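You operate a simulated robot arm through the tools that you are given. There is no shell and no other tool. Be economical: measure what you need, move in short steps, check, and stop when the job is done.

You are at the controls of a simulated two-armed robot. One attempt, no reset.

Task
Put one of the steel posts from the optics bench top on the tube stand top. Put two of the folded grey cloths from the blue-legged table top on the teal-legged table top. Put the sand jar that says "L65" from the top of the air unit on the low shelf of the steel work table. Open the grey drawer of the sample bench, take the copper tile on the tube stand top and put it away in the inside of the grey drawer of the sample bench, then shut the drawer. Fetch the pink holder and set it on the steel work table top. Fetch the white holder and set it in the inside of the tray f3. Take the folded blue cloth from the blue lab bench top and put it on the left end of the blue-legged table. Take the orange holder from the low shelf of the blue lab bench and leave it on the yellow wiper. Any order will do. Set down upright: steel post, sand jar.

Only the result counts: the job must be done as asked and must still hold three seconds after the hand-in. Knocking over, shifting, dropping, spilling or breaking anything else fails it. Flat cloth is picked up by pressing the open fingertips on it (5 to 10 N) and closing them slowly along it; thin cloth reads only 2 to 8 mm in the jaws.

Robot
Two 7-joint arms with fingered hands on one trunk, on a base that drives. Base frame: it is fixed to the floor where the robot stands at the start and does not move with it; the origin is under the middle of the robot, x ahead of it, y to its left, z up. Units: m, rad, N and s.
The left shoulder is at the start at [0.02, 0.123, 1.381], the right one opposite. Places, roughly: copper tile (4x4x2 cm) [1.1, 1.6, 0.7]; folded blue cloth (8x6x2 cm) [0.4, 0.8, 0.9]; folded grey cloth (8x6x2 cm) [-1.2, -1.1, 0.8]; grey drawer of the sample bench [-1.2, -2.4, 0.7]; inside of the grey drawer of the sample bench [-1.2, -2.4, 0.6]; inside of the tray F3 (41x14 cm) [1.62, 0.74, 0.72]; left end of the blue-legged table [-1.1, -1.3, 0.8]; low shelf of the steel work table [0.8, 2.3, 0.3]; orange holder [0.5, 1, 0.5]; pink holder [0.75, 1, 0.5]; sand jar [2.5, 2.75, 0.5]; steel post (5x5x10 cm) [0.5, -0.1, 0.8]; steel post (5x5x13 cm) [0.6, 0, 0.9]; steel post (5x5x15 cm) [0.5, -0.5, 0.9]; steel work table top [0.8, 2.3, 0.8]; teal-legged table top [-1.3, 2.2, 0.7]; tube stand top [1.4, 1, 0.7]; white holder [0.5, 1, 0.5]; yellow wiper [1.5, -0.75, 1]. Payload 2.4 kg a hand.
Tool frame (each hand has its own): the origin (TCP) lies between the finger pads and is the grasp point; the fingertips stand 0.017 m ahead of it; z points along the fingers, y is the line along which they close. Largest opening 0.088 m; the body of the gripper starts 0.047 m behind the TCP. The gripper is a hand of 3 fingers: y runs from the thumb to the fingers, the wrist lies at [0, 0, -0.165] in the tool frame, and closing takes about 1.5 s.
Orientation is that of the tool frame in the base frame, as a unit quaternion [x, y, z, w]. With the fingers straight down and closing along the base's y, the tool's x points along the base's -x, its y along +y and its z along -z.

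Tools
- The arms move only by the tool servo_tool. It takes "left_moves", "right_moves" or both (then of equal length, played together; a hand with none holds still); each is a list of rows, each a list of 3 entries, a list of its own where there are three numbers: the finger opening in m, from 0 to 0.088, then the shift along the tool's x, y, z in units of 150 mm (1.0 is 150 mm), then the turn, a rotation vector about the tool's x, y, z in units of 90 degrees (1.0 is 90 degrees). In form: [[gripper, [tx, ty, tz], [rx, ry, rz]], ...]. A call has 1 to 12 rows; each row is the pose to reach, as a shift and turn from the pose commanded when the call began, along the tool's axes at that moment. A call with a number of a shift or a turn outside -1 to 1 is refused whole. Rows are played at 5 a second. More than 0.05 m and 0.15 rad between two rows, or a gripper value outside its range, and nothing of the call is played. A pose out of reach is approached as far as the arm can. The call stops where the force on the tool passes 40 N (or 10 N more than at its start, if that is more) or the arm is blocked; 0.2 s more then pass. The fingers move at their own pace (about 0.045 m/s each) and stop on an object; they squeeze with about 28 N. The grip force told is the motor's: it shows also when the fingers shut on nothing. Time passes only in rows, and 0.2 s behind the last, so rows that repeat a pose let the fingers close. The reply holds the time, the measured pose of the TCP, the force on the tool along the base axes, the opening and the grip force, in the units named above and with some noise, with the torque about the TCP (base axes, N m) and any sound that the robot's microphone picked up.
- Cameras (640 x 400 px; columns grow to the right, rows downward): "scene" is now at [0.0343, -0.027, 1.8158]; the picture's right is [-0.43, -0.90, 0.00], its down [-0.82, 0.39, -0.41] and it looks along [0.37, -0.18, -0.91] (base axes); focal length 266 px, centre (320, 200). "left" rides on the left gripper at [-0.052, 0.004, -0.066] in its tool frame; the picture's right is [-0.08, -1.00, 0.00], its down [0.78, -0.07, -0.62] and it looks along [0.62, -0.05, 0.78] (tool axes); focal length 243 px, centre (320, 200). "right" rides on the right gripper at [0.052, 0.004, -0.066] in its tool frame; the picture's right is [-0.08, 1.00, 0.00], its down [-0.78, -0.07, -0.62] and it looks along [-0.62, -0.05, 0.78] (tool axes); focal length 243 px, centre (320, 200). There is no depth. A picture from a camera that has moved, and an enlarged one, comes with that camera's place and axes in the base frame and with its lens.
- grab_frame(camera): a new picture of that camera. No time passes.
- slide_trunk(by): slides the trunk up (or, below 0, down) by that many m; the arms and the scene camera ride with it, the base frame stays. It gives what a move gives, with no picture.
- roll_base(legs): drives the robot by 1 to 6 legs, each [ahead, left, turn to the left] in m, m and rad, along the robot's own axes; the way and the turn of a leg run together, so that a leg with both is an arc; at most 1.5 m and 3.142 rad a leg. The arms and the cameras ride along, it lands a little off, and it stops where it bumps. It gives what a move gives.
- grasp_type(shape, hand): the hand has 3 fingers and takes this shape, open, in about a second: jaw (thumb against the fingers, like two jaws); tri (thumb and two fingers); tip (a fingertip pinch); poke (one finger out to press); point (the index stretched); flat (the hand flat); cup (the hand cupped); fist (a fist). The gripper value then closes the fingers along that shape, each until it touches; the sizes above hold for jaw. It gives what a move gives, with no picture.
- head_to(pan, tilt): turns the head with the scene camera to pan (to the left, within 2.094 rad either way) and tilt (down, from -0.506 to 1.204), counted from straight ahead of the robot. It gives what a move gives.
- close_up(camera, box): a new picture of the part [left, top, right, bottom] of that camera's present view, enlarged. No time passes.
- finish_job(): hands the job in; it is judged then, once.

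Go step by step. Nothing tells you exact positions but the pictures and the camera data: compare them with the known pose of the tool, close in by small moves and look again before you grip or let go. The budget is 525 turns and 310 pictures, counting those below and the enlarged ones. Unless the task says otherwise, let go and move clear before handing in.

The tools are called as name(argument=value, ...) on one line, values as JSON. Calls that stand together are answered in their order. servo_tool: Moves the arms, as the interface text tells. Its arguments: {"type":"object","properties":{"left_moves":{"type":"array","items":{"type":"array"}},"right_moves":{"type":"array","items":{"type":"array"}}},"required":[]} The other tools are called the same way: slide_trunk (by) slides the trunk up or down; grasp_type (shape, hand) gives the hand a shape; roll_base (legs) drives the base; head_to (pan, tilt) turns the head that bears the scene camera; grab_frame (camera) takes a picture; close_up (camera, box) takes an enlarged picture of a part of a camera's view; finish_job () hands the job in.

At the start:

```text
t: 0.0
left_tool_pos: [0.2235, -0.03, 1.1606]
left_tool_rot: [0.0, 1.0, 0.0, -0.001]
left_wrist_force: [0.5, -0.7, -0.6]
left_wrist_torque: [0.01, 0.01, 0.01]
left_finger_gap: 0.0878
left_gripper_force: 0.1
left_shape: jaw
right_tool_pos: [0.1937, -0.2634, 1.1839]
right_tool_rot: [0.0, 1.0, 0.001, 0.0]
right_wrist_force: [0.3, -0.7, 0.2]
right_wrist_torque: [-0.01, -0.03, 0.0]
right_finger_gap: 0.0878
right_gripper_force: 0.0
right_shape: jaw
trunk travel left (down, up): [-0.594, 0.236]
robot x, y, heading: [0.0013, 0.002, -0.001]
head pan, tilt: [-0.442, 1.147]
```

scene: 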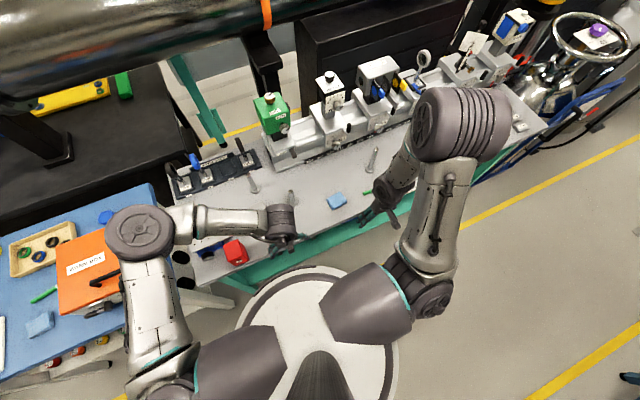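
right: 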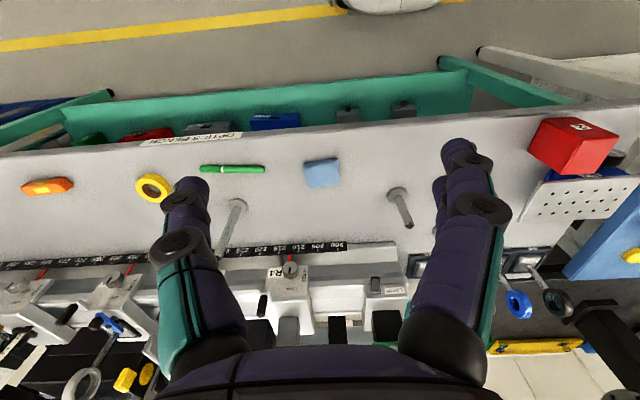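
left: 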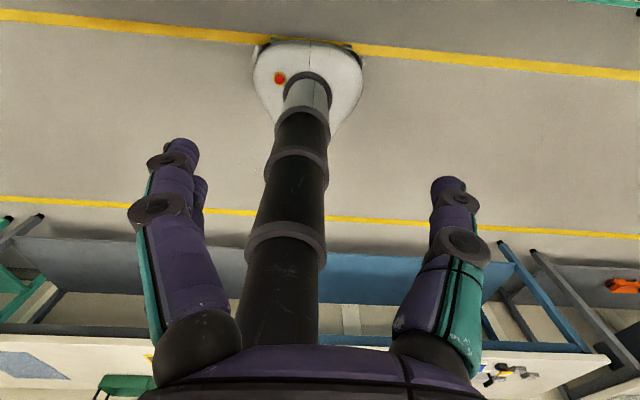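

I see the optics bench ahead with small posts on it, and the blue lab bench to the left. First I look around with the head.

head_to(pan=0.0, tilt=0.6)

grab_frame(camera="scene")

head_to(pan=1.0, tilt=0.6)

grab_frame(camera="scene")

head_to(pan=2.0, tilt=0.5)

grab_frame(camera="scene")

head_to(pan=-1.0, tilt=0.5)

grab_frame(camera="scene")

head_to(pan=-2.0, tilt=0.5)

grab_frame(camera="scene")

```text
t: 1.0
left_tool_pos: [0.2237, -0.0289, 1.1594]
left_tool_rot: [0.0, 1.0, 0.0, 0.0]
left_wrist_force: [0.1, 0.0, 0.1]
left_wrist_torque: [0.02, 0.02, 0.0]
left_finger_gap: 0.0879
left_gripper_force: 0.1
left_shape: jaw
right_tool_pos: [0.1946, -0.2627, 1.1843]
right_tool_rot: [-0.001, 1.0, 0.001, -0.002]
right_wrist_force: [0.3, -0.7, -0.2]
right_wrist_torque: [-0.01, 0.03, 0.0]
right_finger_gap: 0.0879
right_gripper_force: 0.0
right_shape: jaw
trunk travel left (down, up): [-0.594, 0.236]
robot x, y, heading: [0.0006, 0.0033, 0.003]
head pan, tilt: [0.0, 0.6]
```

```text
306 pictures are left
camera scene: at [0.0686, -0.0014, 1.8572], right [0.0, -1.0, 0.0], down [-0.57, 0.0, -0.82], along [0.82, 0.0, -0.57], focal length 266 px, centre (320, 200)
```

scene: 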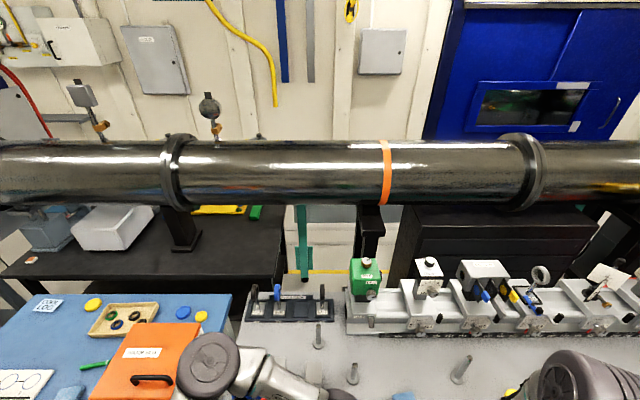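

```text
t: 2.2
left_tool_pos: [0.224, -0.0292, 1.1614]
left_tool_rot: [0.001, 1.0, 0.0, 0.0]
left_wrist_force: [0.4, 0.7, -0.5]
left_wrist_torque: [-0.02, 0.0, 0.0]
left_finger_gap: 0.0883
left_gripper_force: 0.0
left_shape: jaw
right_tool_pos: [0.194, -0.2623, 1.1844]
right_tool_rot: [0.0, 1.0, 0.001, 0.0]
right_wrist_force: [0.2, 0.4, 0.0]
right_wrist_torque: [0.03, 0.01, 0.03]
right_finger_gap: 0.0879
right_gripper_force: 0.0
right_shape: jaw
trunk travel left (down, up): [-0.594, 0.236]
robot x, y, heading: [0.0017, 0.0025, -0.002]
head pan, tilt: [1.0, 0.6]
```

```text
305 pictures are left
camera scene: at [0.028, 0.073, 1.8573], right [0.84, -0.54, 0.0], down [-0.31, -0.48, -0.83], along [0.45, 0.69, -0.56], focal length 266 px, centre (320, 200)
```

scene: 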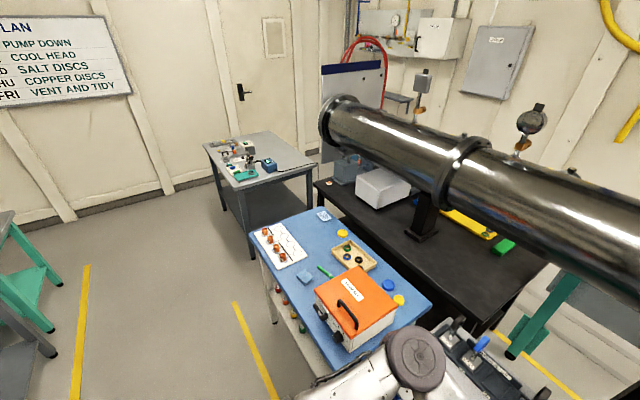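

```text
t: 3.5
left_tool_pos: [0.2239, -0.0278, 1.16]
left_tool_rot: [0.0, 1.0, 0.0, 0.0]
left_wrist_force: [0.3, 0.7, -0.6]
left_wrist_torque: [0.03, 0.01, 0.0]
left_finger_gap: 0.0878
left_gripper_force: 0.0
left_shape: jaw
right_tool_pos: [0.1945, -0.2625, 1.1853]
right_tool_rot: [0.0, 1.0, 0.001, 0.0]
right_wrist_force: [-0.6, 0.0, -0.1]
right_wrist_torque: [-0.05, 0.01, 0.01]
right_finger_gap: 0.0881
right_gripper_force: 0.0
right_shape: jaw
trunk travel left (down, up): [-0.594, 0.236]
robot x, y, heading: [0.0023, -0.0001, -0.003]
head pan, tilt: [2.0, 0.499]
```

```text
304 pictures are left
camera scene: at [-0.0577, 0.0814, 1.8664], right [0.91, 0.42, 0.0], down [0.2, -0.44, -0.88], along [-0.36, 0.8, -0.48], focal length 266 px, centre (320, 200)
```

scene: 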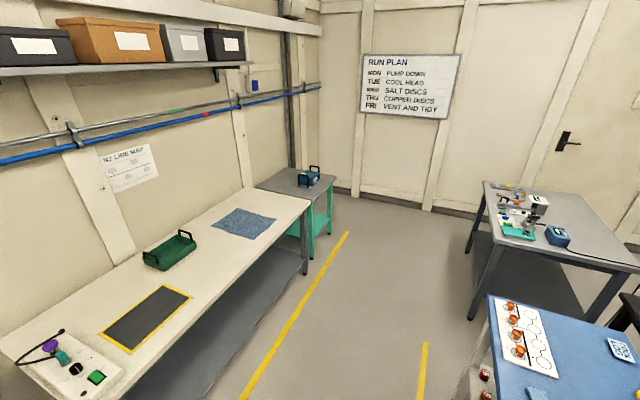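

```text
t: 6.1
left_tool_pos: [0.2237, -0.0287, 1.1595]
left_tool_rot: [0.001, 1.0, 0.0, 0.0]
left_wrist_force: [-0.3, -0.8, 0.4]
left_wrist_torque: [0.0, -0.04, 0.0]
left_finger_gap: 0.0879
left_gripper_force: 0.0
left_shape: jaw
right_tool_pos: [0.1947, -0.2642, 1.1853]
right_tool_rot: [0.0, 1.0, 0.001, -0.001]
right_wrist_force: [-1.0, -0.3, 1.1]
right_wrist_torque: [0.0, 0.0, -0.01]
right_finger_gap: 0.0879
right_gripper_force: 0.0
right_shape: jaw
trunk travel left (down, up): [-0.594, 0.236]
robot x, y, heading: [-0.0035, -0.0003, 0.0]
head pan, tilt: [-1.0, 0.499]
```

```text
303 pictures are left
camera scene: at [0.0293, -0.0779, 1.8664], right [-0.84, -0.54, 0.0], down [-0.26, 0.4, -0.88], along [0.47, -0.74, -0.48], focal length 266 px, centre (320, 200)
```

scene: 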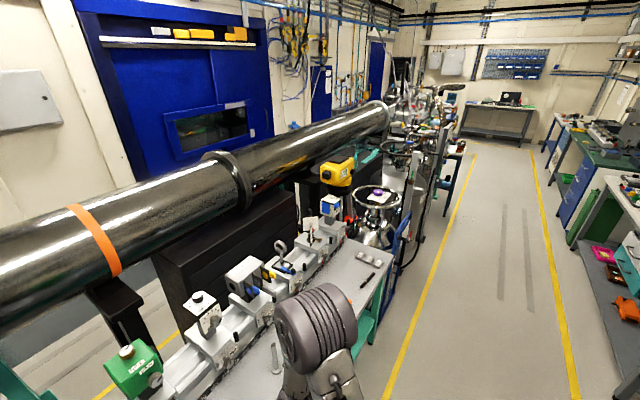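

```text
t: 7.4
left_tool_pos: [0.2244, -0.0283, 1.1611]
left_tool_rot: [0.0, 1.0, 0.0, 0.0]
left_wrist_force: [0.1, 1.1, -1.0]
left_wrist_torque: [-0.01, 0.02, 0.0]
left_finger_gap: 0.0878
left_gripper_force: 0.1
left_shape: jaw
right_tool_pos: [0.1937, -0.2628, 1.1845]
right_tool_rot: [-0.001, 1.0, 0.0, -0.001]
right_wrist_force: [0.3, -0.1, -0.1]
right_wrist_torque: [-0.02, 0.0, -0.01]
right_finger_gap: 0.088
right_gripper_force: 0.0
right_shape: jaw
trunk travel left (down, up): [-0.594, 0.236]
robot x, y, heading: [-0.0015, 0.0, -0.004]
head pan, tilt: [-2.0, 0.499]
```

```text
302 pictures are left
camera scene: at [-0.0577, -0.0841, 1.8664], right [-0.91, 0.42, 0.0], down [0.2, 0.44, -0.88], along [-0.36, -0.8, -0.48], focal length 266 px, centre (320, 200)
```

scene: 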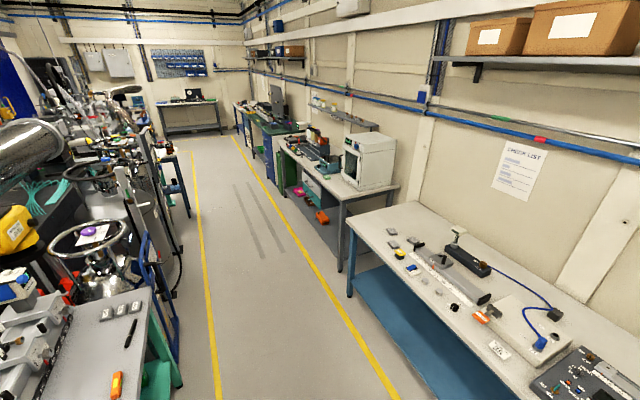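

The room is laid out much as the list says. The posts stand on the optics bench just ahead, so I look at them closely.

head_to(pan=-0.1, tilt=1.0)

grab_frame(camera="scene")

close_up(camera="scene", box=[200, 60, 520, 260])

```text
t: 9.2
left_tool_pos: [0.2236, -0.0279, 1.1606]
left_tool_rot: [0.0, 1.0, 0.0, 0.001]
left_wrist_force: [-0.6, 0.4, 0.3]
left_wrist_torque: [-0.01, 0.0, 0.0]
left_finger_gap: 0.0877
left_gripper_force: 0.1
left_shape: jaw
right_tool_pos: [0.1931, -0.2631, 1.1841]
right_tool_rot: [-0.001, 1.0, 0.002, -0.001]
right_wrist_force: [0.1, 0.2, -0.3]
right_wrist_torque: [0.05, -0.03, 0.02]
right_finger_gap: 0.0879
right_gripper_force: 0.1
right_shape: jaw
trunk travel left (down, up): [-0.594, 0.236]
robot x, y, heading: [-0.0008, -0.0005, -0.001]
head pan, tilt: [-0.099, 1.0]
```

```text
301 pictures are left
camera scene: at [0.0494, -0.0083, 1.8253], right [-0.1, -0.99, 0.0], down [-0.84, 0.08, -0.54], along [0.54, -0.05, -0.84], focal length 266 px, centre (320, 200)
```

scene: 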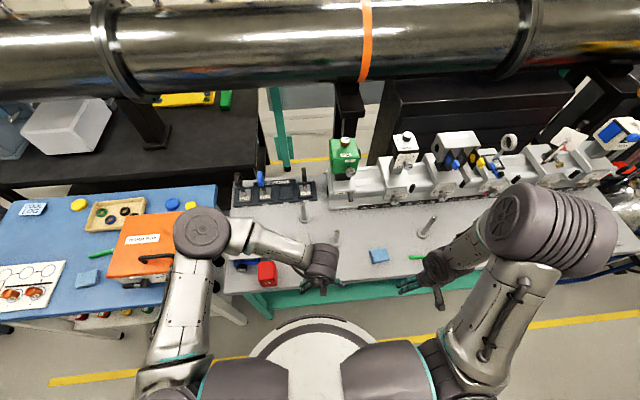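

```text
2.00 times, centred on (360, 160) of scene
camera zoom: at [0.0494, -0.0083, 1.8253], right [-0.1, -0.99, 0.0], down [-0.84, 0.08, -0.54], along [0.54, -0.05, -0.84], focal length 532 px, centre (240, 280)
```

zoom: 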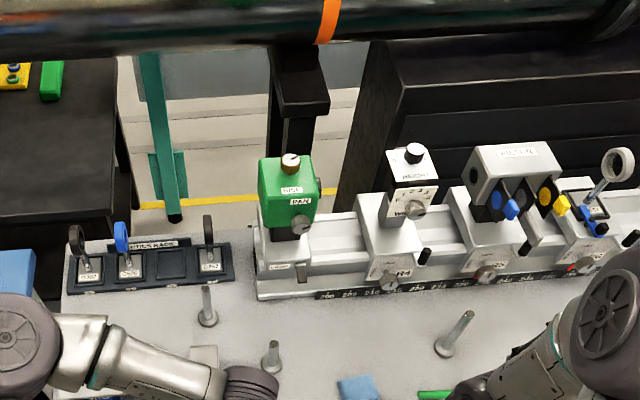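

Post base 10 cm: about (0.485, -0.11); bench top about z 0.8, its front edge about x 0.33. I lower the trunk a bit and test how far the right hand reaches.

slide_trunk(by=-0.15)

servo_tool(right_moves=[[0.088, [-0.3, 0.2, 0], [0, 0, 0]], [0.088, [-0.6, 0.4, 0], [0, 0, 0]], [0.088, [-0.9, 0.6, 0], [0, 0, 0]], [0.088, [-1.0, 0.8, 0], [0, 0, 0]]])

grab_frame(camera="scene")

```text
t: 11.0
left_tool_pos: [0.2236, -0.0289, 1.0097]
left_tool_rot: [0.0, 1.0, -0.001, 0.0]
left_wrist_force: [-0.2, 0.3, 0.9]
left_wrist_torque: [0.02, 0.01, 0.0]
left_finger_gap: 0.0879
left_gripper_force: 0.1
left_shape: jaw
right_tool_pos: [0.1942, -0.263, 1.0345]
right_tool_rot: [0.0, 1.0, 0.0, -0.001]
right_wrist_force: [0.4, -1.4, 0.0]
right_wrist_torque: [0.02, 0.03, -0.01]
right_finger_gap: 0.0878
right_gripper_force: 0.0
right_shape: jaw
trunk travel left (down, up): [-0.444, 0.386]
robot x, y, heading: [0.0001, -0.0003, -0.004]
head pan, tilt: [-0.099, 1.0]
```

```text
refused: row 1 steps farther than a row can; nothing moved
```

```text
299 pictures are left
camera scene: at [0.0493, -0.0082, 1.6754], right [-0.1, -1.0, 0.0], down [-0.84, 0.08, -0.54], along [0.54, -0.05, -0.84], focal length 266 px, centre (320, 200)
```

scene: 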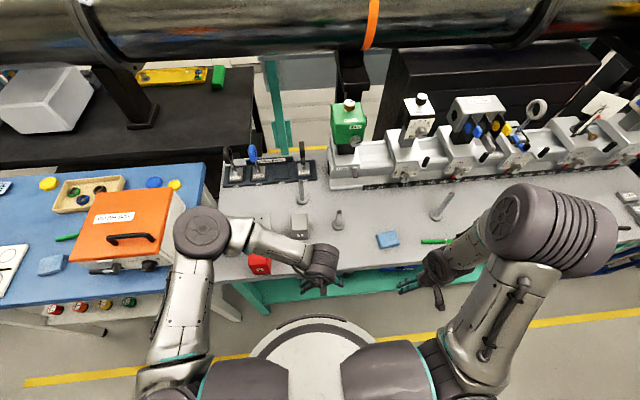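

close_up(camera="scene", box=[220, 130, 480, 300])

servo_tool(right_moves=[[0.088, [-0.25, 0.15, 0], [0, 0, 0]], [0.088, [-0.5, 0.3, 0], [0, 0, 0]], [0.088, [-0.75, 0.45, 0], [0, 0, 0]], [0.088, [-1.0, 0.6, 0], [0, 0, 0]]])

```text
2.35 times, centred on (350, 215) of scene
camera zoom: at [0.0493, -0.0082, 1.6754], right [-0.1, -1.0, 0.0], down [-0.84, 0.08, -0.54], along [0.54, -0.05, -0.84], focal length 626 px, centre (249, 165)
```

zoom: 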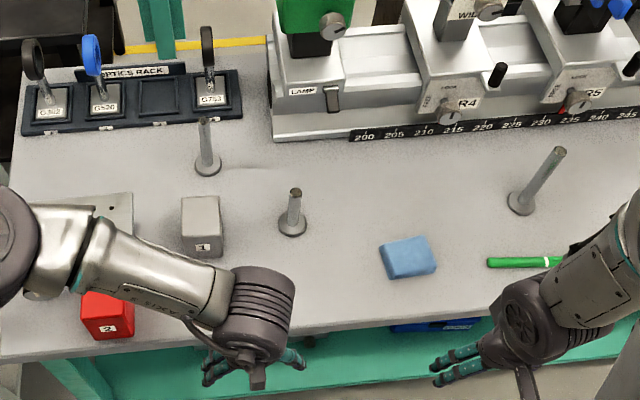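

```text
t: 12.0
left_tool_pos: [0.2241, -0.0275, 1.0103]
left_tool_rot: [0.0, 1.0, 0.0, 0.001]
left_wrist_force: [-0.6, 0.3, -0.8]
left_wrist_torque: [-0.01, -0.01, -0.03]
left_finger_gap: 0.0882
left_gripper_force: 0.0
left_shape: jaw
right_tool_pos: [0.3441, -0.1701, 1.0325]
right_tool_rot: [0.0, 1.0, 0.001, -0.001]
right_wrist_force: [-0.2, -0.1, 0.1]
right_wrist_torque: [-0.03, 0.03, 0.0]
right_finger_gap: 0.088
right_gripper_force: 0.0
right_shape: jaw
trunk travel left (down, up): [-0.444, 0.386]
robot x, y, heading: [-0.0026, 0.002, 0.002]
head pan, tilt: [-0.099, 1.0]
```

Reach is fine at this height. I bring the right hand over the 10 cm post at about (0.495, -0.115).

servo_tool(right_moves=[[0.088, [-0.25, 0.1, 0], [0, 0, 0]], [0.088, [-0.5, 0.18, 0], [0, 0, 0]], [0.088, [-0.75, 0.28, 0], [0, 0, 0]], [0.088, [-1.0, 0.37, 0], [0, 0, 0]], [0.088, [-1.0, 0.37, 0.2], [0, 0, 0]], [0.088, [-1.0, 0.37, 0.4], [0, 0, 0]]])

grab_frame(camera="right")

close_up(camera="scene", box=[220, 130, 480, 300])

```text
t: 13.4
left_tool_pos: [0.2228, -0.0285, 1.0094]
left_tool_rot: [0.0, 1.0, 0.0, 0.0]
left_wrist_force: [0.6, 0.7, -0.7]
left_wrist_torque: [0.0, 0.05, 0.02]
left_finger_gap: 0.0877
left_gripper_force: 0.1
left_shape: jaw
right_tool_pos: [0.4693, -0.1135, 0.9843]
right_tool_rot: [0.0, 1.0, 0.001, -0.002]
right_wrist_force: [-1.0, -0.2, -0.5]
right_wrist_torque: [0.01, 0.0, -0.02]
right_finger_gap: 0.088
right_gripper_force: 0.0
right_shape: jaw
right hand out of reach, approached as far as the arm can: row 4, 5, 6
trunk travel left (down, up): [-0.444, 0.386]
robot x, y, heading: [0.001, 0.001, 0.002]
head pan, tilt: [-0.099, 1.0]
```

```text
297 pictures are left
camera right: at [0.4182, -0.1101, 1.0504], right [0.08, 1.0, 0.0], down [0.78, -0.07, 0.62], along [0.62, -0.05, -0.79], focal length 243 px, centre (320, 200)
```

right: 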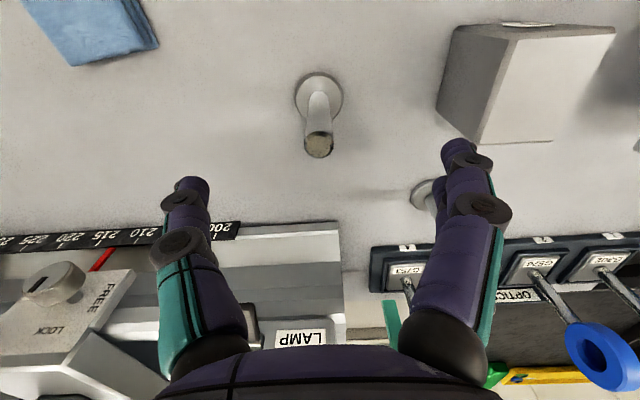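

```text
2.35 times, centred on (350, 215) of scene
camera zoom: at [0.0493, -0.0081, 1.6753], right [-0.1, -1.0, 0.0], down [-0.84, 0.08, -0.54], along [0.54, -0.05, -0.84], focal length 626 px, centre (249, 165)
```

zoom: 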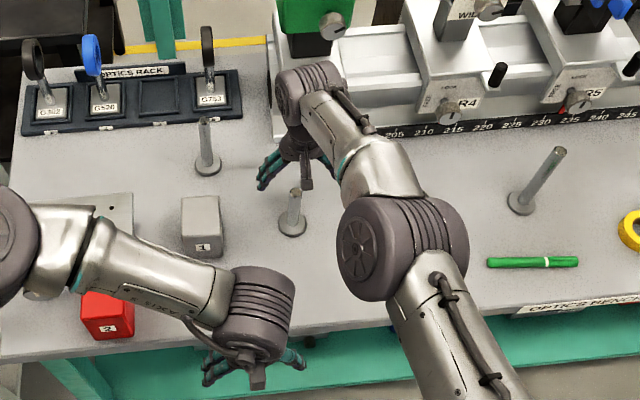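

The post axis is about (0.489, -0.116), 2 cm ahead of the tool. I raise the left hand for clearance, nudge the base forward and lower the trunk over the post.

servo_tool(left_moves=[[0.088, [0, 0, -0.3], [0, 0, 0]], [0.088, [0, 0, -0.6], [0, 0, 0]], [0.088, [0, 0, -0.9], [0, 0, 0]]])

roll_base(legs=[[0.022, 0, 0]])

grab_frame(camera="right")

grab_frame(camera="scene")

```text
t: 14.2
left_tool_pos: [0.2221, -0.0301, 1.1469]
left_tool_rot: [0.0, 1.0, 0.0, 0.0]
left_wrist_force: [0.0, 0.5, 0.8]
left_wrist_torque: [0.01, -0.01, -0.01]
left_finger_gap: 0.0879
left_gripper_force: 0.1
left_shape: jaw
right_tool_pos: [0.4691, -0.1136, 0.9862]
right_tool_rot: [0.001, 1.0, 0.0, -0.002]
right_wrist_force: [0.5, -0.1, -0.1]
right_wrist_torque: [-0.01, -0.01, -0.01]
right_finger_gap: 0.0879
right_gripper_force: 0.1
right_shape: jaw
trunk travel left (down, up): [-0.444, 0.386]
robot x, y, heading: [0.0004, 0.0018, -0.003]
head pan, tilt: [-0.099, 1.0]
```

```text
t: 15.0
left_tool_pos: [0.2455, -0.0297, 1.1463]
left_tool_rot: [0.0, 1.0, 0.001, -0.001]
left_wrist_force: [0.6, -0.2, -0.1]
left_wrist_torque: [0.0, 0.02, -0.04]
left_finger_gap: 0.0878
left_gripper_force: 0.0
left_shape: jaw
right_tool_pos: [0.4926, -0.1132, 0.9851]
right_tool_rot: [0.0, 1.0, 0.0, -0.003]
right_wrist_force: [-0.4, -0.3, 0.4]
right_wrist_torque: [0.02, 0.02, -0.01]
right_finger_gap: 0.0881
right_gripper_force: 0.1
right_shape: jaw
trunk travel left (down, up): [-0.444, 0.386]
robot x, y, heading: [0.0196, -0.0004, 0.0]
head pan, tilt: [-0.099, 1.0]
```

```text
295 pictures are left
camera right: at [0.4423, -0.1102, 1.0502], right [0.08, 1.0, 0.0], down [0.78, -0.07, 0.62], along [0.62, -0.05, -0.79], focal length 243 px, centre (320, 200)
```

right: 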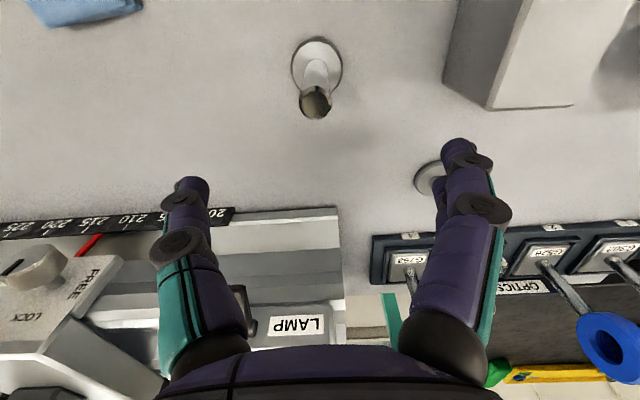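

```text
294 pictures are left
camera scene: at [0.0742, -0.0081, 1.6752], right [-0.1, -1.0, 0.0], down [-0.84, 0.08, -0.54], along [0.54, -0.05, -0.84], focal length 266 px, centre (320, 200)
```

scene: 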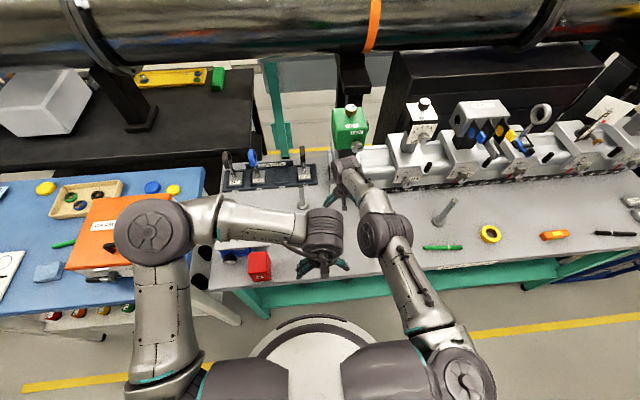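

servo_tool(right_moves=[[0.088, [0.045, -0.02, 0], [0, 0, 0]]])

slide_trunk(by=-0.12)

grab_frame(camera="right")

```text
t: 15.4
left_tool_pos: [0.2435, -0.0308, 1.1461]
left_tool_rot: [0.001, 1.0, 0.0, 0.0]
left_wrist_force: [0.2, -0.4, -0.4]
left_wrist_torque: [-0.01, -0.03, -0.02]
left_finger_gap: 0.0881
left_gripper_force: 0.1
left_shape: jaw
right_tool_pos: [0.4856, -0.116, 0.9852]
right_tool_rot: [0.0, 1.0, 0.0, -0.002]
right_wrist_force: [0.3, 0.2, -0.4]
right_wrist_torque: [0.01, 0.01, -0.04]
right_finger_gap: 0.0881
right_gripper_force: 0.1
right_shape: jaw
trunk travel left (down, up): [-0.444, 0.386]
robot x, y, heading: [0.0255, -0.0003, -0.001]
head pan, tilt: [-0.099, 1.0]
```

```text
t: 16.9
left_tool_pos: [0.2427, -0.0289, 1.0274]
left_tool_rot: [0.0, 1.0, 0.0, 0.0]
left_wrist_force: [-0.4, -0.8, -0.6]
left_wrist_torque: [0.0, -0.01, -0.03]
left_finger_gap: 0.0878
left_gripper_force: 0.1
left_shape: jaw
right_tool_pos: [0.485, -0.1168, 0.8664]
right_tool_rot: [0.0, 1.0, 0.001, 0.0]
right_wrist_force: [0.8, 0.3, 19.6]
right_wrist_torque: [0.0, 0.08, -0.01]
right_finger_gap: 0.0879
right_gripper_force: 0.0
right_shape: jaw
trunk travel left (down, up): [-0.324, 0.506]
robot x, y, heading: [0.025, -0.0005, 0.001]
head pan, tilt: [-0.099, 1.0]
```

```text
293 pictures are left
camera right: at [0.4345, -0.1133, 0.932], right [0.09, 1.0, 0.0], down [0.78, -0.07, 0.62], along [0.62, -0.05, -0.78], focal length 243 px, centre (320, 200)
```

right: 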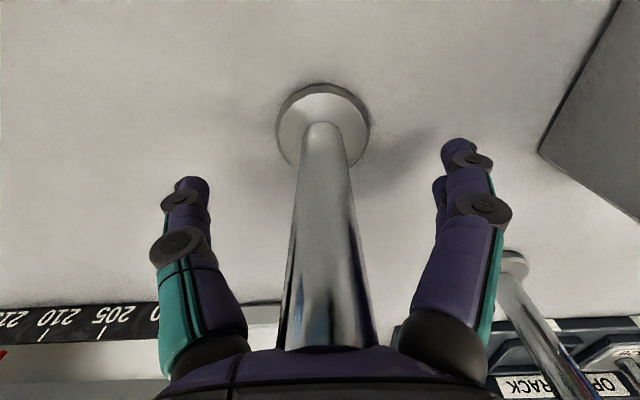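

The palm touches the post top (19.6 N), so the post top is near z 0.91. I rise 12 mm and close.

slide_trunk(by=0.014)

servo_tool(right_moves=[[0.0, [0, 0, 0], [0, 0, 0]], [0.0, [0, 0, 0], [0, 0, 0]], [0.0, [0, 0, 0], [0, 0, 0]], [0.0, [0, 0, 0], [0, 0, 0]], [0.0, [0, 0, 0], [0, 0, 0]], [0.0, [0, 0, 0], [0, 0, 0]], [0.0, [0, 0, 0], [0, 0, 0]], [0.0, [0, 0, 0], [0, 0, 0]]])

slide_trunk(by=0.15)

grab_frame(camera="right")

```text
t: 17.5
left_tool_pos: [0.2446, -0.0293, 1.0403]
left_tool_rot: [-0.001, 1.0, 0.0, 0.0]
left_wrist_force: [0.6, 0.5, -0.1]
left_wrist_torque: [-0.01, 0.0, 0.0]
left_finger_gap: 0.0879
left_gripper_force: 0.0
left_shape: jaw
right_tool_pos: [0.4853, -0.1171, 0.8787]
right_tool_rot: [0.0, 1.0, 0.001, -0.002]
right_wrist_force: [0.7, 0.5, 0.0]
right_wrist_torque: [-0.01, -0.02, 0.02]
right_finger_gap: 0.0879
right_gripper_force: 0.0
right_shape: jaw
trunk travel left (down, up): [-0.338, 0.492]
robot x, y, heading: [0.0249, 0.0007, -0.003]
head pan, tilt: [-0.099, 1.0]
```

```text
t: 19.3
left_tool_pos: [0.2442, -0.03, 1.0394]
left_tool_rot: [0.0, 1.0, 0.001, 0.0]
left_wrist_force: [-0.6, 0.2, 0.6]
left_wrist_torque: [0.01, 0.02, -0.01]
left_finger_gap: 0.088
left_gripper_force: 0.0
left_shape: jaw
right_tool_pos: [0.4846, -0.1166, 0.8777]
right_tool_rot: [0.0, 1.0, 0.001, -0.001]
right_wrist_force: [0.9, -1.1, 1.2]
right_wrist_torque: [0.03, 0.0, 0.0]
right_finger_gap: 0.002
right_gripper_force: 28.3
right_shape: jaw
trunk travel left (down, up): [-0.338, 0.492]
robot x, y, heading: [0.0203, -0.0006, 0.006]
head pan, tilt: [-0.099, 1.0]
```

```text
t: 21.1
left_tool_pos: [0.2435, -0.0288, 1.1894]
left_tool_rot: [0.0, 1.0, 0.0, 0.0]
left_wrist_force: [0.0, 0.5, 0.5]
left_wrist_torque: [0.0, -0.01, 0.01]
left_finger_gap: 0.0878
left_gripper_force: 0.0
left_shape: jaw
right_tool_pos: [0.4856, -0.117, 1.029]
right_tool_rot: [0.0, 1.0, 0.0, -0.001]
right_wrist_force: [-0.4, 0.1, -2.1]
right_wrist_torque: [-0.02, 0.0, 0.0]
right_finger_gap: 0.0022
right_gripper_force: 28.8
right_shape: jaw
trunk travel left (down, up): [-0.488, 0.342]
robot x, y, heading: [0.0245, -0.0025, 0.001]
head pan, tilt: [-0.099, 1.0]
```

```text
292 pictures are left
camera right: at [0.4348, -0.1135, 1.0941], right [0.08, 1.0, 0.0], down [0.78, -0.07, 0.62], along [0.62, -0.05, -0.79], focal length 243 px, centre (320, 200)
```

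right: 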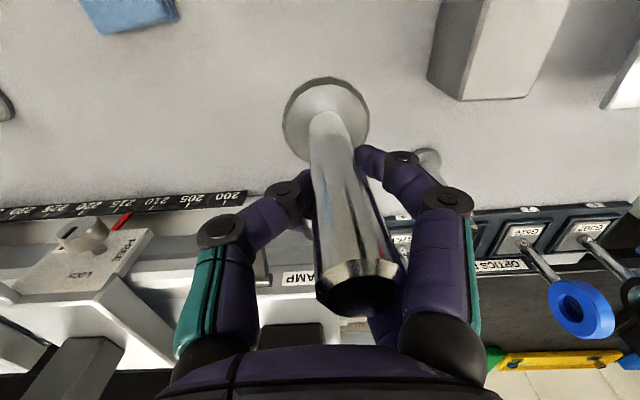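

close_up(camera="scene", box=[270, 120, 430, 240])

close_up(camera="right", box=[200, 60, 480, 360])

```text
3.33 times, centred on (350, 180) of scene
camera zoom: at [0.0722, -0.0082, 1.7192], right [-0.1, -1.0, 0.0], down [-0.84, 0.08, -0.54], along [0.54, -0.05, -0.84], focal length 887 px, centre (220, 267)
```

zoom: 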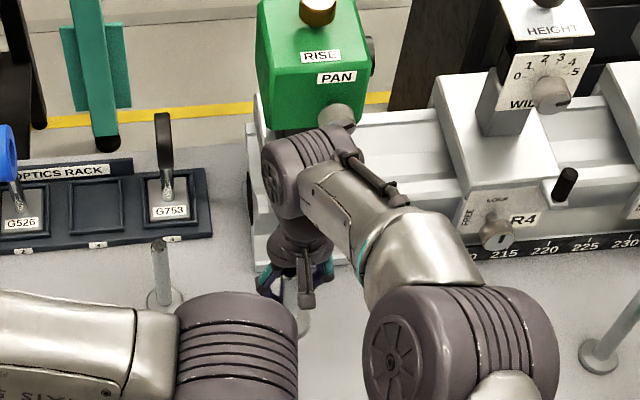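

```text
1.33 times, centred on (340, 210) of right
camera zoom: at [0.4348, -0.1135, 1.0941], right [0.08, 1.0, 0.0], down [0.78, -0.07, 0.62], along [0.62, -0.05, -0.79], focal length 324 px, centre (293, 187)
```

zoom: 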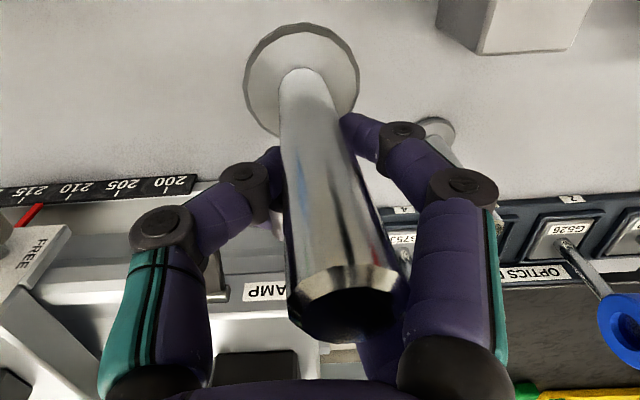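

The post was pinched at the finger edges and tilted. I set it back down, open, recentre and grip again.

slide_trunk(by=-0.148)

servo_tool(right_moves=[[0.02, [0, 0, 0], [0, 0, 0]], [0.05, [0, 0, 0], [0, 0, 0]], [0.088, [0, 0, 0], [0, 0, 0]], [0.088, [0, 0, 0], [0, 0, 0]], [0.088, [0, 0, 0], [0, 0, 0]]])

grab_frame(camera="right")

```text
t: 22.8
left_tool_pos: [0.244, -0.0294, 1.0418]
left_tool_rot: [0.0, 1.0, 0.0, 0.0]
left_wrist_force: [-0.2, -0.9, -0.4]
left_wrist_torque: [0.0, -0.02, 0.0]
left_finger_gap: 0.0881
left_gripper_force: 0.0
left_shape: jaw
right_tool_pos: [0.4852, -0.1168, 0.8802]
right_tool_rot: [0.0, 1.0, 0.001, -0.001]
right_wrist_force: [0.1, -0.1, -1.2]
right_wrist_torque: [0.01, -0.01, 0.03]
right_finger_gap: 0.0021
right_gripper_force: 27.5
right_shape: jaw
trunk travel left (down, up): [-0.34, 0.49]
robot x, y, heading: [0.0194, 0.0006, -0.001]
head pan, tilt: [-0.099, 1.0]
```

```text
t: 24.0
left_tool_pos: [0.244, -0.0285, 1.0418]
left_tool_rot: [0.0, 1.0, -0.001, 0.0]
left_wrist_force: [0.4, 0.1, 0.3]
left_wrist_torque: [0.0, -0.02, 0.0]
left_finger_gap: 0.0877
left_gripper_force: 0.1
left_shape: jaw
right_tool_pos: [0.4856, -0.1161, 0.8799]
right_tool_rot: [0.0, 1.0, 0.0, -0.001]
right_wrist_force: [0.4, -0.5, 0.6]
right_wrist_torque: [0.0, -0.03, 0.02]
right_finger_gap: 0.088
right_gripper_force: 0.1
right_shape: jaw
trunk travel left (down, up): [-0.34, 0.49]
robot x, y, heading: [0.0217, 0.002, -0.0]
head pan, tilt: [-0.099, 1.0]
```

```text
289 pictures are left
camera right: at [0.4346, -0.1135, 0.9463], right [0.08, 1.0, 0.0], down [0.78, -0.07, 0.62], along [0.62, -0.05, -0.79], focal length 243 px, centre (320, 200)
```

right: 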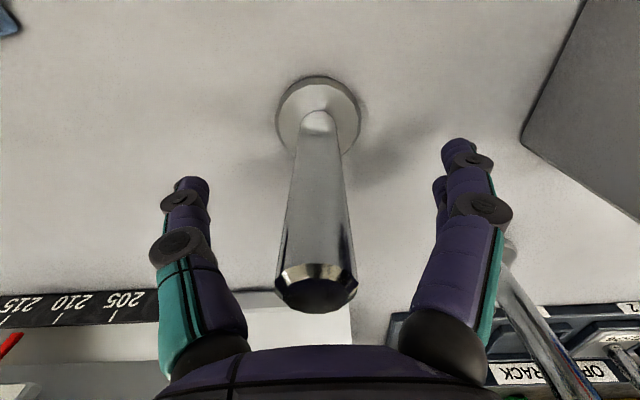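

servo_tool(right_moves=[[0.088, [0.04, -0.01, 0.03], [0, 0, 0]], [0.06, [0.04, -0.01, 0.03], [0, 0, 0]], [0.045, [0.04, -0.01, 0.03], [0, 0, 0]], [0.035, [0.04, -0.01, 0.03], [0, 0, 0]], [0.025, [0.04, -0.01, 0.03], [0, 0, 0]], [0.025, [0.04, -0.01, 0.03], [0, 0, 0]]])

close_up(camera="right", box=[120, 40, 520, 340])

```text
t: 25.4
left_tool_pos: [0.2437, -0.0295, 1.042]
left_tool_rot: [-0.001, 1.0, 0.0, 0.001]
left_wrist_force: [-0.8, -0.2, 0.2]
left_wrist_torque: [0.01, -0.06, 0.0]
left_finger_gap: 0.0882
left_gripper_force: 0.1
left_shape: jaw
right_tool_pos: [0.4794, -0.1185, 0.8764]
right_tool_rot: [0.0, 1.0, 0.001, 0.0]
right_wrist_force: [0.0, 0.3, -0.3]
right_wrist_torque: [0.0, -0.01, 0.02]
right_finger_gap: 0.0249
right_gripper_force: 0.1
right_shape: jaw
trunk travel left (down, up): [-0.34, 0.49]
robot x, y, heading: [0.0223, -0.0023, -0.004]
head pan, tilt: [-0.099, 1.0]
```

```text
1.33 times, centred on (320, 190) of right
camera zoom: at [0.4286, -0.1146, 0.9423], right [0.08, 1.0, 0.0], down [0.78, -0.07, 0.62], along [0.62, -0.05, -0.79], focal length 324 px, centre (320, 213)
```

zoom: 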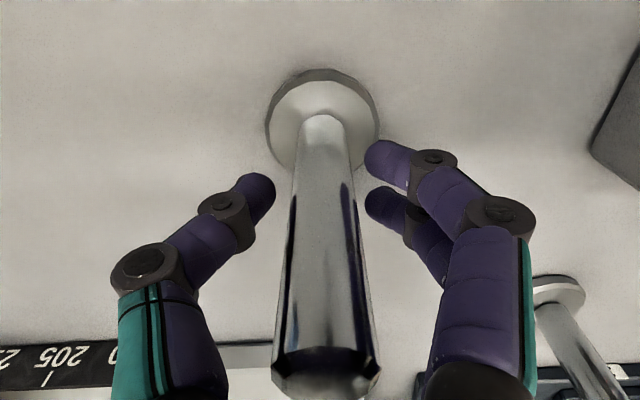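

Now the thumb and two fingers straddle the shaft evenly. I close.

servo_tool(right_moves=[[0.015, [0, 0, 0], [0, 0, 0]], [0.0, [0, 0, 0], [0, 0, 0]], [0.0, [0, 0, 0], [0, 0, 0]], [0.0, [0, 0, 0], [0, 0, 0]], [0.0, [0, 0, 0], [0, 0, 0]]])

slide_trunk(by=0.2)

grab_frame(camera="right")

```text
t: 26.6
left_tool_pos: [0.2447, -0.0297, 1.0413]
left_tool_rot: [0.0, 1.0, 0.0, 0.0]
left_wrist_force: [-1.0, 0.3, 0.3]
left_wrist_torque: [-0.04, 0.0, 0.0]
left_finger_gap: 0.0878
left_gripper_force: 0.0
left_shape: jaw
right_tool_pos: [0.4795, -0.118, 0.8774]
right_tool_rot: [0.0, 1.0, 0.002, -0.002]
right_wrist_force: [-0.4, 0.2, -0.2]
right_wrist_torque: [0.04, -0.03, 0.01]
right_finger_gap: 0.0097
right_gripper_force: 27.4
right_shape: jaw
trunk travel left (down, up): [-0.34, 0.49]
robot x, y, heading: [0.0206, 0.0021, 0.0]
head pan, tilt: [-0.099, 1.0]
```

```text
t: 28.8
left_tool_pos: [0.2441, -0.0294, 1.2411]
left_tool_rot: [0.0, 1.0, 0.0, 0.0]
left_wrist_force: [-0.4, -0.6, 0.5]
left_wrist_torque: [0.01, 0.0, -0.02]
left_finger_gap: 0.0881
left_gripper_force: 0.1
left_shape: jaw
right_tool_pos: [0.4804, -0.118, 1.0763]
right_tool_rot: [0.0, 1.0, 0.001, -0.001]
right_wrist_force: [0.4, -0.4, -2.0]
right_wrist_torque: [0.02, -0.01, 0.0]
right_finger_gap: 0.0096
right_gripper_force: 27.1
right_shape: jaw
trunk travel left (down, up): [-0.54, 0.29]
robot x, y, heading: [0.0257, 0.0018, 0.003]
head pan, tilt: [-0.099, 1.0]
```

```text
287 pictures are left
camera right: at [0.4288, -0.1146, 1.1421], right [0.08, 1.0, 0.0], down [0.78, -0.07, 0.62], along [0.62, -0.05, -0.79], focal length 243 px, centre (320, 200)
```

right: 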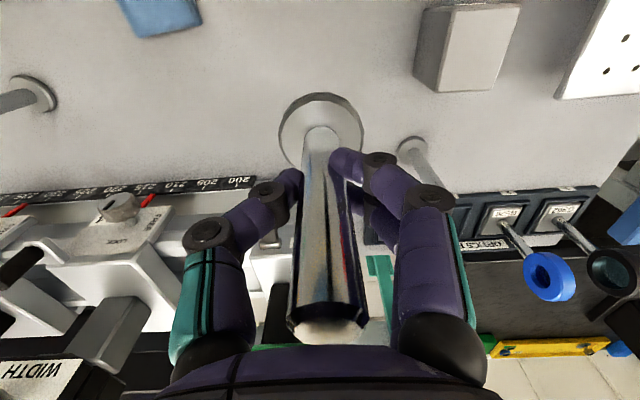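

The post is held well now (gap 9.6 mm, 2 N). I back off, tuck the arm in, raise the trunk and drive left to the aisle between the blue bench and the steel table.

roll_base(legs=[[-0.35, 0, 0]])

servo_tool(right_moves=[[0.0, [0.25, 0, 0], [0, 0, 0]], [0.0, [0.5, 0, 0], [0, 0, 0]], [0.0, [0.75, 0, 0], [0, 0, 0]], [0.0, [1.0, 0, 0], [0, 0, 0]]])

slide_trunk(by=0.15)

roll_base(legs=[[0, 1.0, 0]])

head_to(pan=0.6, tilt=0.6)

grab_frame(camera="scene")

```text
t: 31.0
left_tool_pos: [-0.1004, -0.0312, 1.2421]
left_tool_rot: [0.0, 1.0, 0.0, 0.0]
left_wrist_force: [-0.5, -0.2, 0.2]
left_wrist_torque: [-0.01, -0.02, -0.02]
left_finger_gap: 0.0877
left_gripper_force: 0.0
left_shape: jaw
right_tool_pos: [0.1356, -0.1166, 1.0756]
right_tool_rot: [0.0, 1.0, 0.001, -0.001]
right_wrist_force: [0.2, 0.8, -1.8]
right_wrist_torque: [0.0, -0.01, 0.0]
right_finger_gap: 0.0097
right_gripper_force: 28.0
right_shape: jaw
trunk travel left (down, up): [-0.54, 0.29]
robot x, y, heading: [-0.3231, -0.0017, 0.001]
head pan, tilt: [-0.099, 1.0]
```

```text
t: 32.0
left_tool_pos: [-0.1007, -0.0288, 1.2422]
left_tool_rot: [-0.001, 1.0, 0.0, 0.0]
left_wrist_force: [-0.1, -0.2, 0.4]
left_wrist_torque: [0.0, 0.0, 0.02]
left_finger_gap: 0.0882
left_gripper_force: 0.1
left_shape: jaw
right_tool_pos: [-0.0172, -0.1158, 1.077]
right_tool_rot: [-0.001, 1.0, 0.001, 0.0]
right_wrist_force: [0.4, -0.2, -1.6]
right_wrist_torque: [-0.04, -0.03, -0.02]
right_finger_gap: 0.0095
right_gripper_force: 27.8
right_shape: jaw
trunk travel left (down, up): [-0.54, 0.29]
robot x, y, heading: [-0.3224, -0.0009, 0.002]
head pan, tilt: [-0.099, 1.0]
```

```text
t: 33.8
left_tool_pos: [-0.0997, -0.0292, 1.391]
left_tool_rot: [-0.001, 1.0, 0.0, 0.0]
left_wrist_force: [1.5, -0.2, -0.6]
left_wrist_torque: [-0.01, 0.0, -0.04]
left_finger_gap: 0.0879
left_gripper_force: 0.0
left_shape: jaw
right_tool_pos: [-0.0157, -0.1153, 1.2271]
right_tool_rot: [-0.001, 1.0, 0.0, -0.001]
right_wrist_force: [0.6, -0.4, -2.8]
right_wrist_torque: [0.02, -0.03, 0.03]
right_finger_gap: 0.0094
right_gripper_force: 27.4
right_shape: jaw
trunk travel left (down, up): [-0.69, 0.14]
robot x, y, heading: [-0.317, 0.0025, 0.004]
head pan, tilt: [-0.099, 1.0]
```

```text
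t: 38.9
left_tool_pos: [-0.0989, 0.9619, 1.3912]
left_tool_rot: [0.004, 1.0, 0.001, 0.0]
left_wrist_force: [0.3, -0.5, 0.3]
left_wrist_torque: [0.01, 0.01, -0.06]
left_finger_gap: 0.0881
left_gripper_force: 0.1
left_shape: jaw
right_tool_pos: [-0.0152, 0.8749, 1.227]
right_tool_rot: [0.003, 1.0, 0.0, -0.001]
right_wrist_force: [0.5, 0.8, -1.7]
right_wrist_torque: [0.02, 0.0, 0.0]
right_finger_gap: 0.0096
right_gripper_force: 27.9
right_shape: jaw
trunk travel left (down, up): [-0.69, 0.14]
robot x, y, heading: [-0.3207, 0.9919, -0.007]
head pan, tilt: [-0.099, 1.0]
```

```text
t: 40.0
left_tool_pos: [-0.0981, 0.9619, 1.3917]
left_tool_rot: [0.004, 1.0, 0.0, 0.0]
left_wrist_force: [0.0, 0.8, 0.1]
left_wrist_torque: [0.03, 0.01, -0.01]
left_finger_gap: 0.0879
left_gripper_force: 0.1
left_shape: jaw
right_tool_pos: [-0.0151, 0.8746, 1.2257]
right_tool_rot: [0.003, 1.0, 0.001, 0.0]
right_wrist_force: [-0.4, 0.8, -1.3]
right_wrist_torque: [-0.02, 0.02, -0.02]
right_finger_gap: 0.0093
right_gripper_force: 28.0
right_shape: jaw
trunk travel left (down, up): [-0.69, 0.14]
robot x, y, heading: [-0.3186, 0.9924, -0.007]
head pan, tilt: [0.6, 0.6]
```

```text
286 pictures are left
camera scene: at [-0.2665, 1.0405, 1.9532], right [0.56, -0.83, 0.0], down [-0.47, -0.32, -0.82], along [0.68, 0.46, -0.57], focal length 266 px, centre (320, 200)
```

scene: 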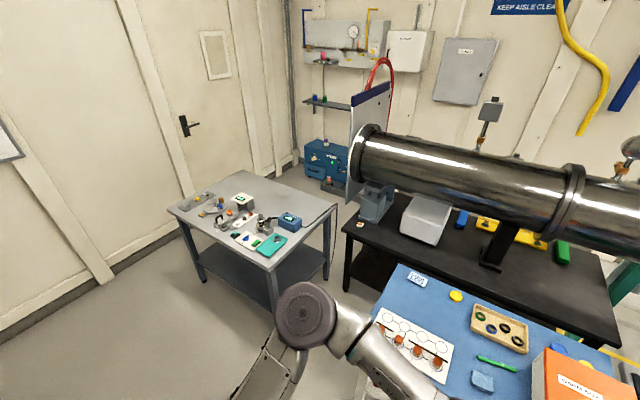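

roll_base(legs=[[0, 0.585, 0.007], [0.55, 0, 0]])

head_to(pan=0.0, tilt=1.0)

grab_frame(camera="scene")

```text
t: 46.0
left_tool_pos: [0.4324, 1.5716, 1.3919]
left_tool_rot: [-0.015, 1.0, 0.0, 0.001]
left_wrist_force: [-0.3, -0.3, -0.1]
left_wrist_torque: [0.0, -0.03, -0.04]
left_finger_gap: 0.088
left_gripper_force: 0.0
left_shape: jaw
right_tool_pos: [0.5184, 1.4882, 1.227]
right_tool_rot: [-0.015, 1.0, 0.002, -0.001]
right_wrist_force: [0.0, -0.3, -2.3]
right_wrist_torque: [-0.02, 0.02, -0.01]
right_finger_gap: 0.0093
right_gripper_force: 28.0
right_shape: jaw
trunk travel left (down, up): [-0.69, 0.14]
robot x, y, heading: [0.2092, 1.5966, 0.032]
head pan, tilt: [0.6, 0.6]
```

```text
t: 47.0
left_tool_pos: [0.4317, 1.573, 1.3917]
left_tool_rot: [-0.016, 1.0, 0.0, 0.0]
left_wrist_force: [-1.0, -0.5, 0.3]
left_wrist_torque: [0.01, -0.03, 0.01]
left_finger_gap: 0.0878
left_gripper_force: 0.0
left_shape: jaw
right_tool_pos: [0.5177, 1.4882, 1.2258]
right_tool_rot: [-0.015, 1.0, 0.001, -0.002]
right_wrist_force: [-0.6, -0.4, -1.9]
right_wrist_torque: [0.02, -0.01, -0.01]
right_finger_gap: 0.0097
right_gripper_force: 28.2
right_shape: jaw
trunk travel left (down, up): [-0.69, 0.14]
robot x, y, heading: [0.2077, 1.5935, 0.031]
head pan, tilt: [0.0, 1.0]
```

```text
285 pictures are left
camera scene: at [0.259, 1.5952, 1.9213], right [0.03, -1.0, 0.0], down [-0.84, -0.03, -0.54], along [0.54, 0.02, -0.84], focal length 266 px, centre (320, 200)
```

scene: 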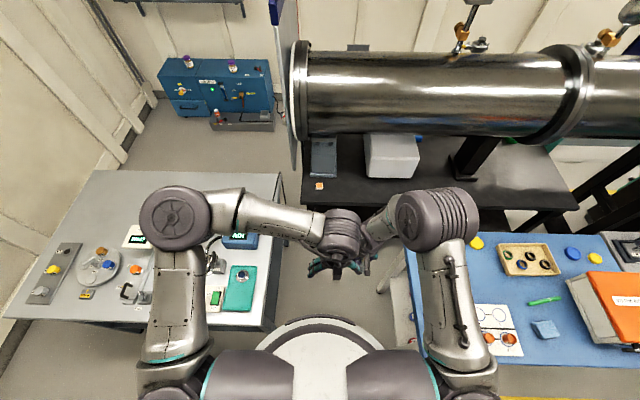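

Tile seen near (1.12, 1.62) at the left end of the tube stand; aisle runs from y≈1.245 to 1.81. I centre in it and straighten out before entering.

roll_base(legs=[[0, -0.06, -0.031]])

head_to(pan=0.0, tilt=1.2)

grab_frame(camera="scene")

grab_frame(camera="left")

```text
t: 48.0
left_tool_pos: [0.4316, 1.5027, 1.3921]
left_tool_rot: [0.0, 1.0, 0.001, 0.001]
left_wrist_force: [0.3, 0.1, -0.6]
left_wrist_torque: [0.03, -0.02, 0.02]
left_finger_gap: 0.0878
left_gripper_force: 0.0
left_shape: jaw
right_tool_pos: [0.5159, 1.4176, 1.2271]
right_tool_rot: [-0.001, 1.0, 0.001, 0.0]
right_wrist_force: [0.1, -0.5, -2.1]
right_wrist_torque: [0.0, 0.01, -0.03]
right_finger_gap: 0.0094
right_gripper_force: 28.6
right_shape: jaw
trunk travel left (down, up): [-0.69, 0.14]
robot x, y, heading: [0.2093, 1.5341, 0.003]
head pan, tilt: [0.0, 1.0]
```

```text
t: 48.7
left_tool_pos: [0.4311, 1.5047, 1.3917]
left_tool_rot: [0.0, 1.0, 0.0, 0.0]
left_wrist_force: [-0.9, -0.3, 0.0]
left_wrist_torque: [0.01, -0.03, 0.03]
left_finger_gap: 0.0879
left_gripper_force: 0.1
left_shape: jaw
right_tool_pos: [0.5157, 1.4175, 1.2269]
right_tool_rot: [0.0, 1.0, 0.001, -0.002]
right_wrist_force: [0.2, 0.6, -1.7]
right_wrist_torque: [0.01, 0.01, -0.02]
right_finger_gap: 0.0097
right_gripper_force: 28.1
right_shape: jaw
trunk travel left (down, up): [-0.69, 0.14]
robot x, y, heading: [0.212, 1.5359, 0.002]
head pan, tilt: [0.0, 1.201]
```

```text
284 pictures are left
camera scene: at [0.2462, 1.5321, 1.9087], right [0.0, -1.0, 0.0], down [-0.93, 0.0, -0.36], along [0.36, 0.0, -0.93], focal length 266 px, centre (320, 200)
```

scene: 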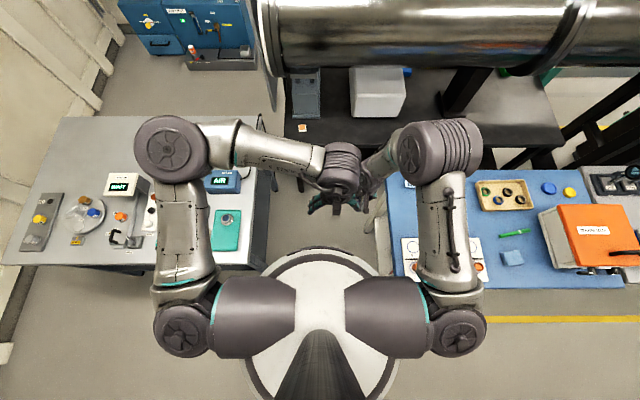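

```text
283 pictures are left
camera left: at [0.4846, 1.5087, 1.4574], right [0.08, -1.0, 0.0], down [-0.78, -0.07, 0.62], along [-0.62, -0.05, -0.78], focal length 243 px, centre (320, 200)
```

left: 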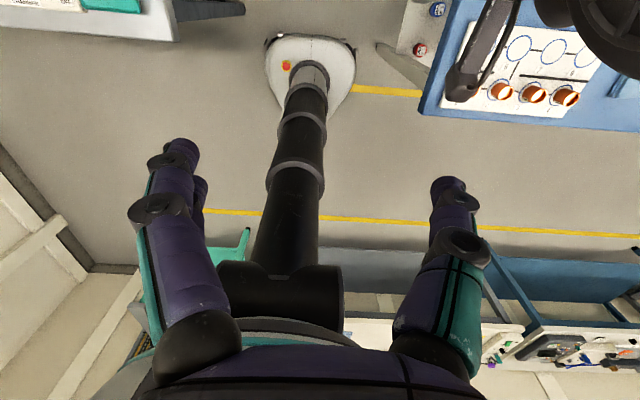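

At floor level the legs leave y≈1.22 to 1.87, and the base is about 0.46 wide; I am centred, so I drive in.

roll_base(legs=[[0.3, 0.005, -0.002]])

head_to(pan=0.0, tilt=1.0)

grab_frame(camera="scene")

```text
t: 50.8
left_tool_pos: [0.7367, 1.51, 1.391]
left_tool_rot: [0.0, 1.0, 0.0, -0.001]
left_wrist_force: [-0.2, -0.2, 0.0]
left_wrist_torque: [-0.01, 0.01, -0.01]
left_finger_gap: 0.088
left_gripper_force: 0.0
left_shape: jaw
right_tool_pos: [0.8209, 1.4236, 1.2254]
right_tool_rot: [0.001, 1.0, 0.001, 0.0]
right_wrist_force: [-0.3, -0.1, -1.7]
right_wrist_torque: [0.02, 0.0, -0.02]
right_finger_gap: 0.0093
right_gripper_force: 28.0
right_shape: jaw
trunk travel left (down, up): [-0.69, 0.14]
robot x, y, heading: [0.5128, 1.5402, 0.0]
head pan, tilt: [0.0, 1.201]
```

```text
t: 51.5
left_tool_pos: [0.736, 1.5086, 1.391]
left_tool_rot: [0.0, 1.0, 0.0, 0.0]
left_wrist_force: [0.4, -0.3, -0.4]
left_wrist_torque: [0.03, 0.03, 0.01]
left_finger_gap: 0.0881
left_gripper_force: 0.0
left_shape: jaw
right_tool_pos: [0.8198, 1.423, 1.2262]
right_tool_rot: [0.0, 1.0, 0.001, -0.001]
right_wrist_force: [0.1, 1.2, -1.5]
right_wrist_torque: [0.01, -0.02, 0.02]
right_finger_gap: 0.0093
right_gripper_force: 28.1
right_shape: jaw
trunk travel left (down, up): [-0.69, 0.14]
robot x, y, heading: [0.5153, 1.5376, 0.002]
head pan, tilt: [0.0, 1.0]
```

```text
282 pictures are left
camera scene: at [0.5642, 1.5376, 1.9212], right [0.0, -1.0, 0.0], down [-0.84, 0.0, -0.54], along [0.54, 0.0, -0.84], focal length 266 px, centre (320, 200)
```

scene: 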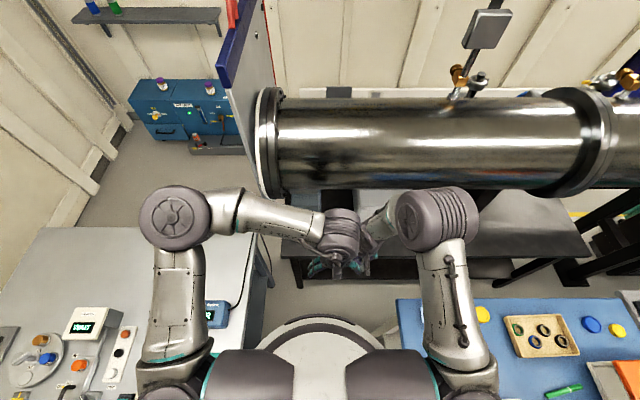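

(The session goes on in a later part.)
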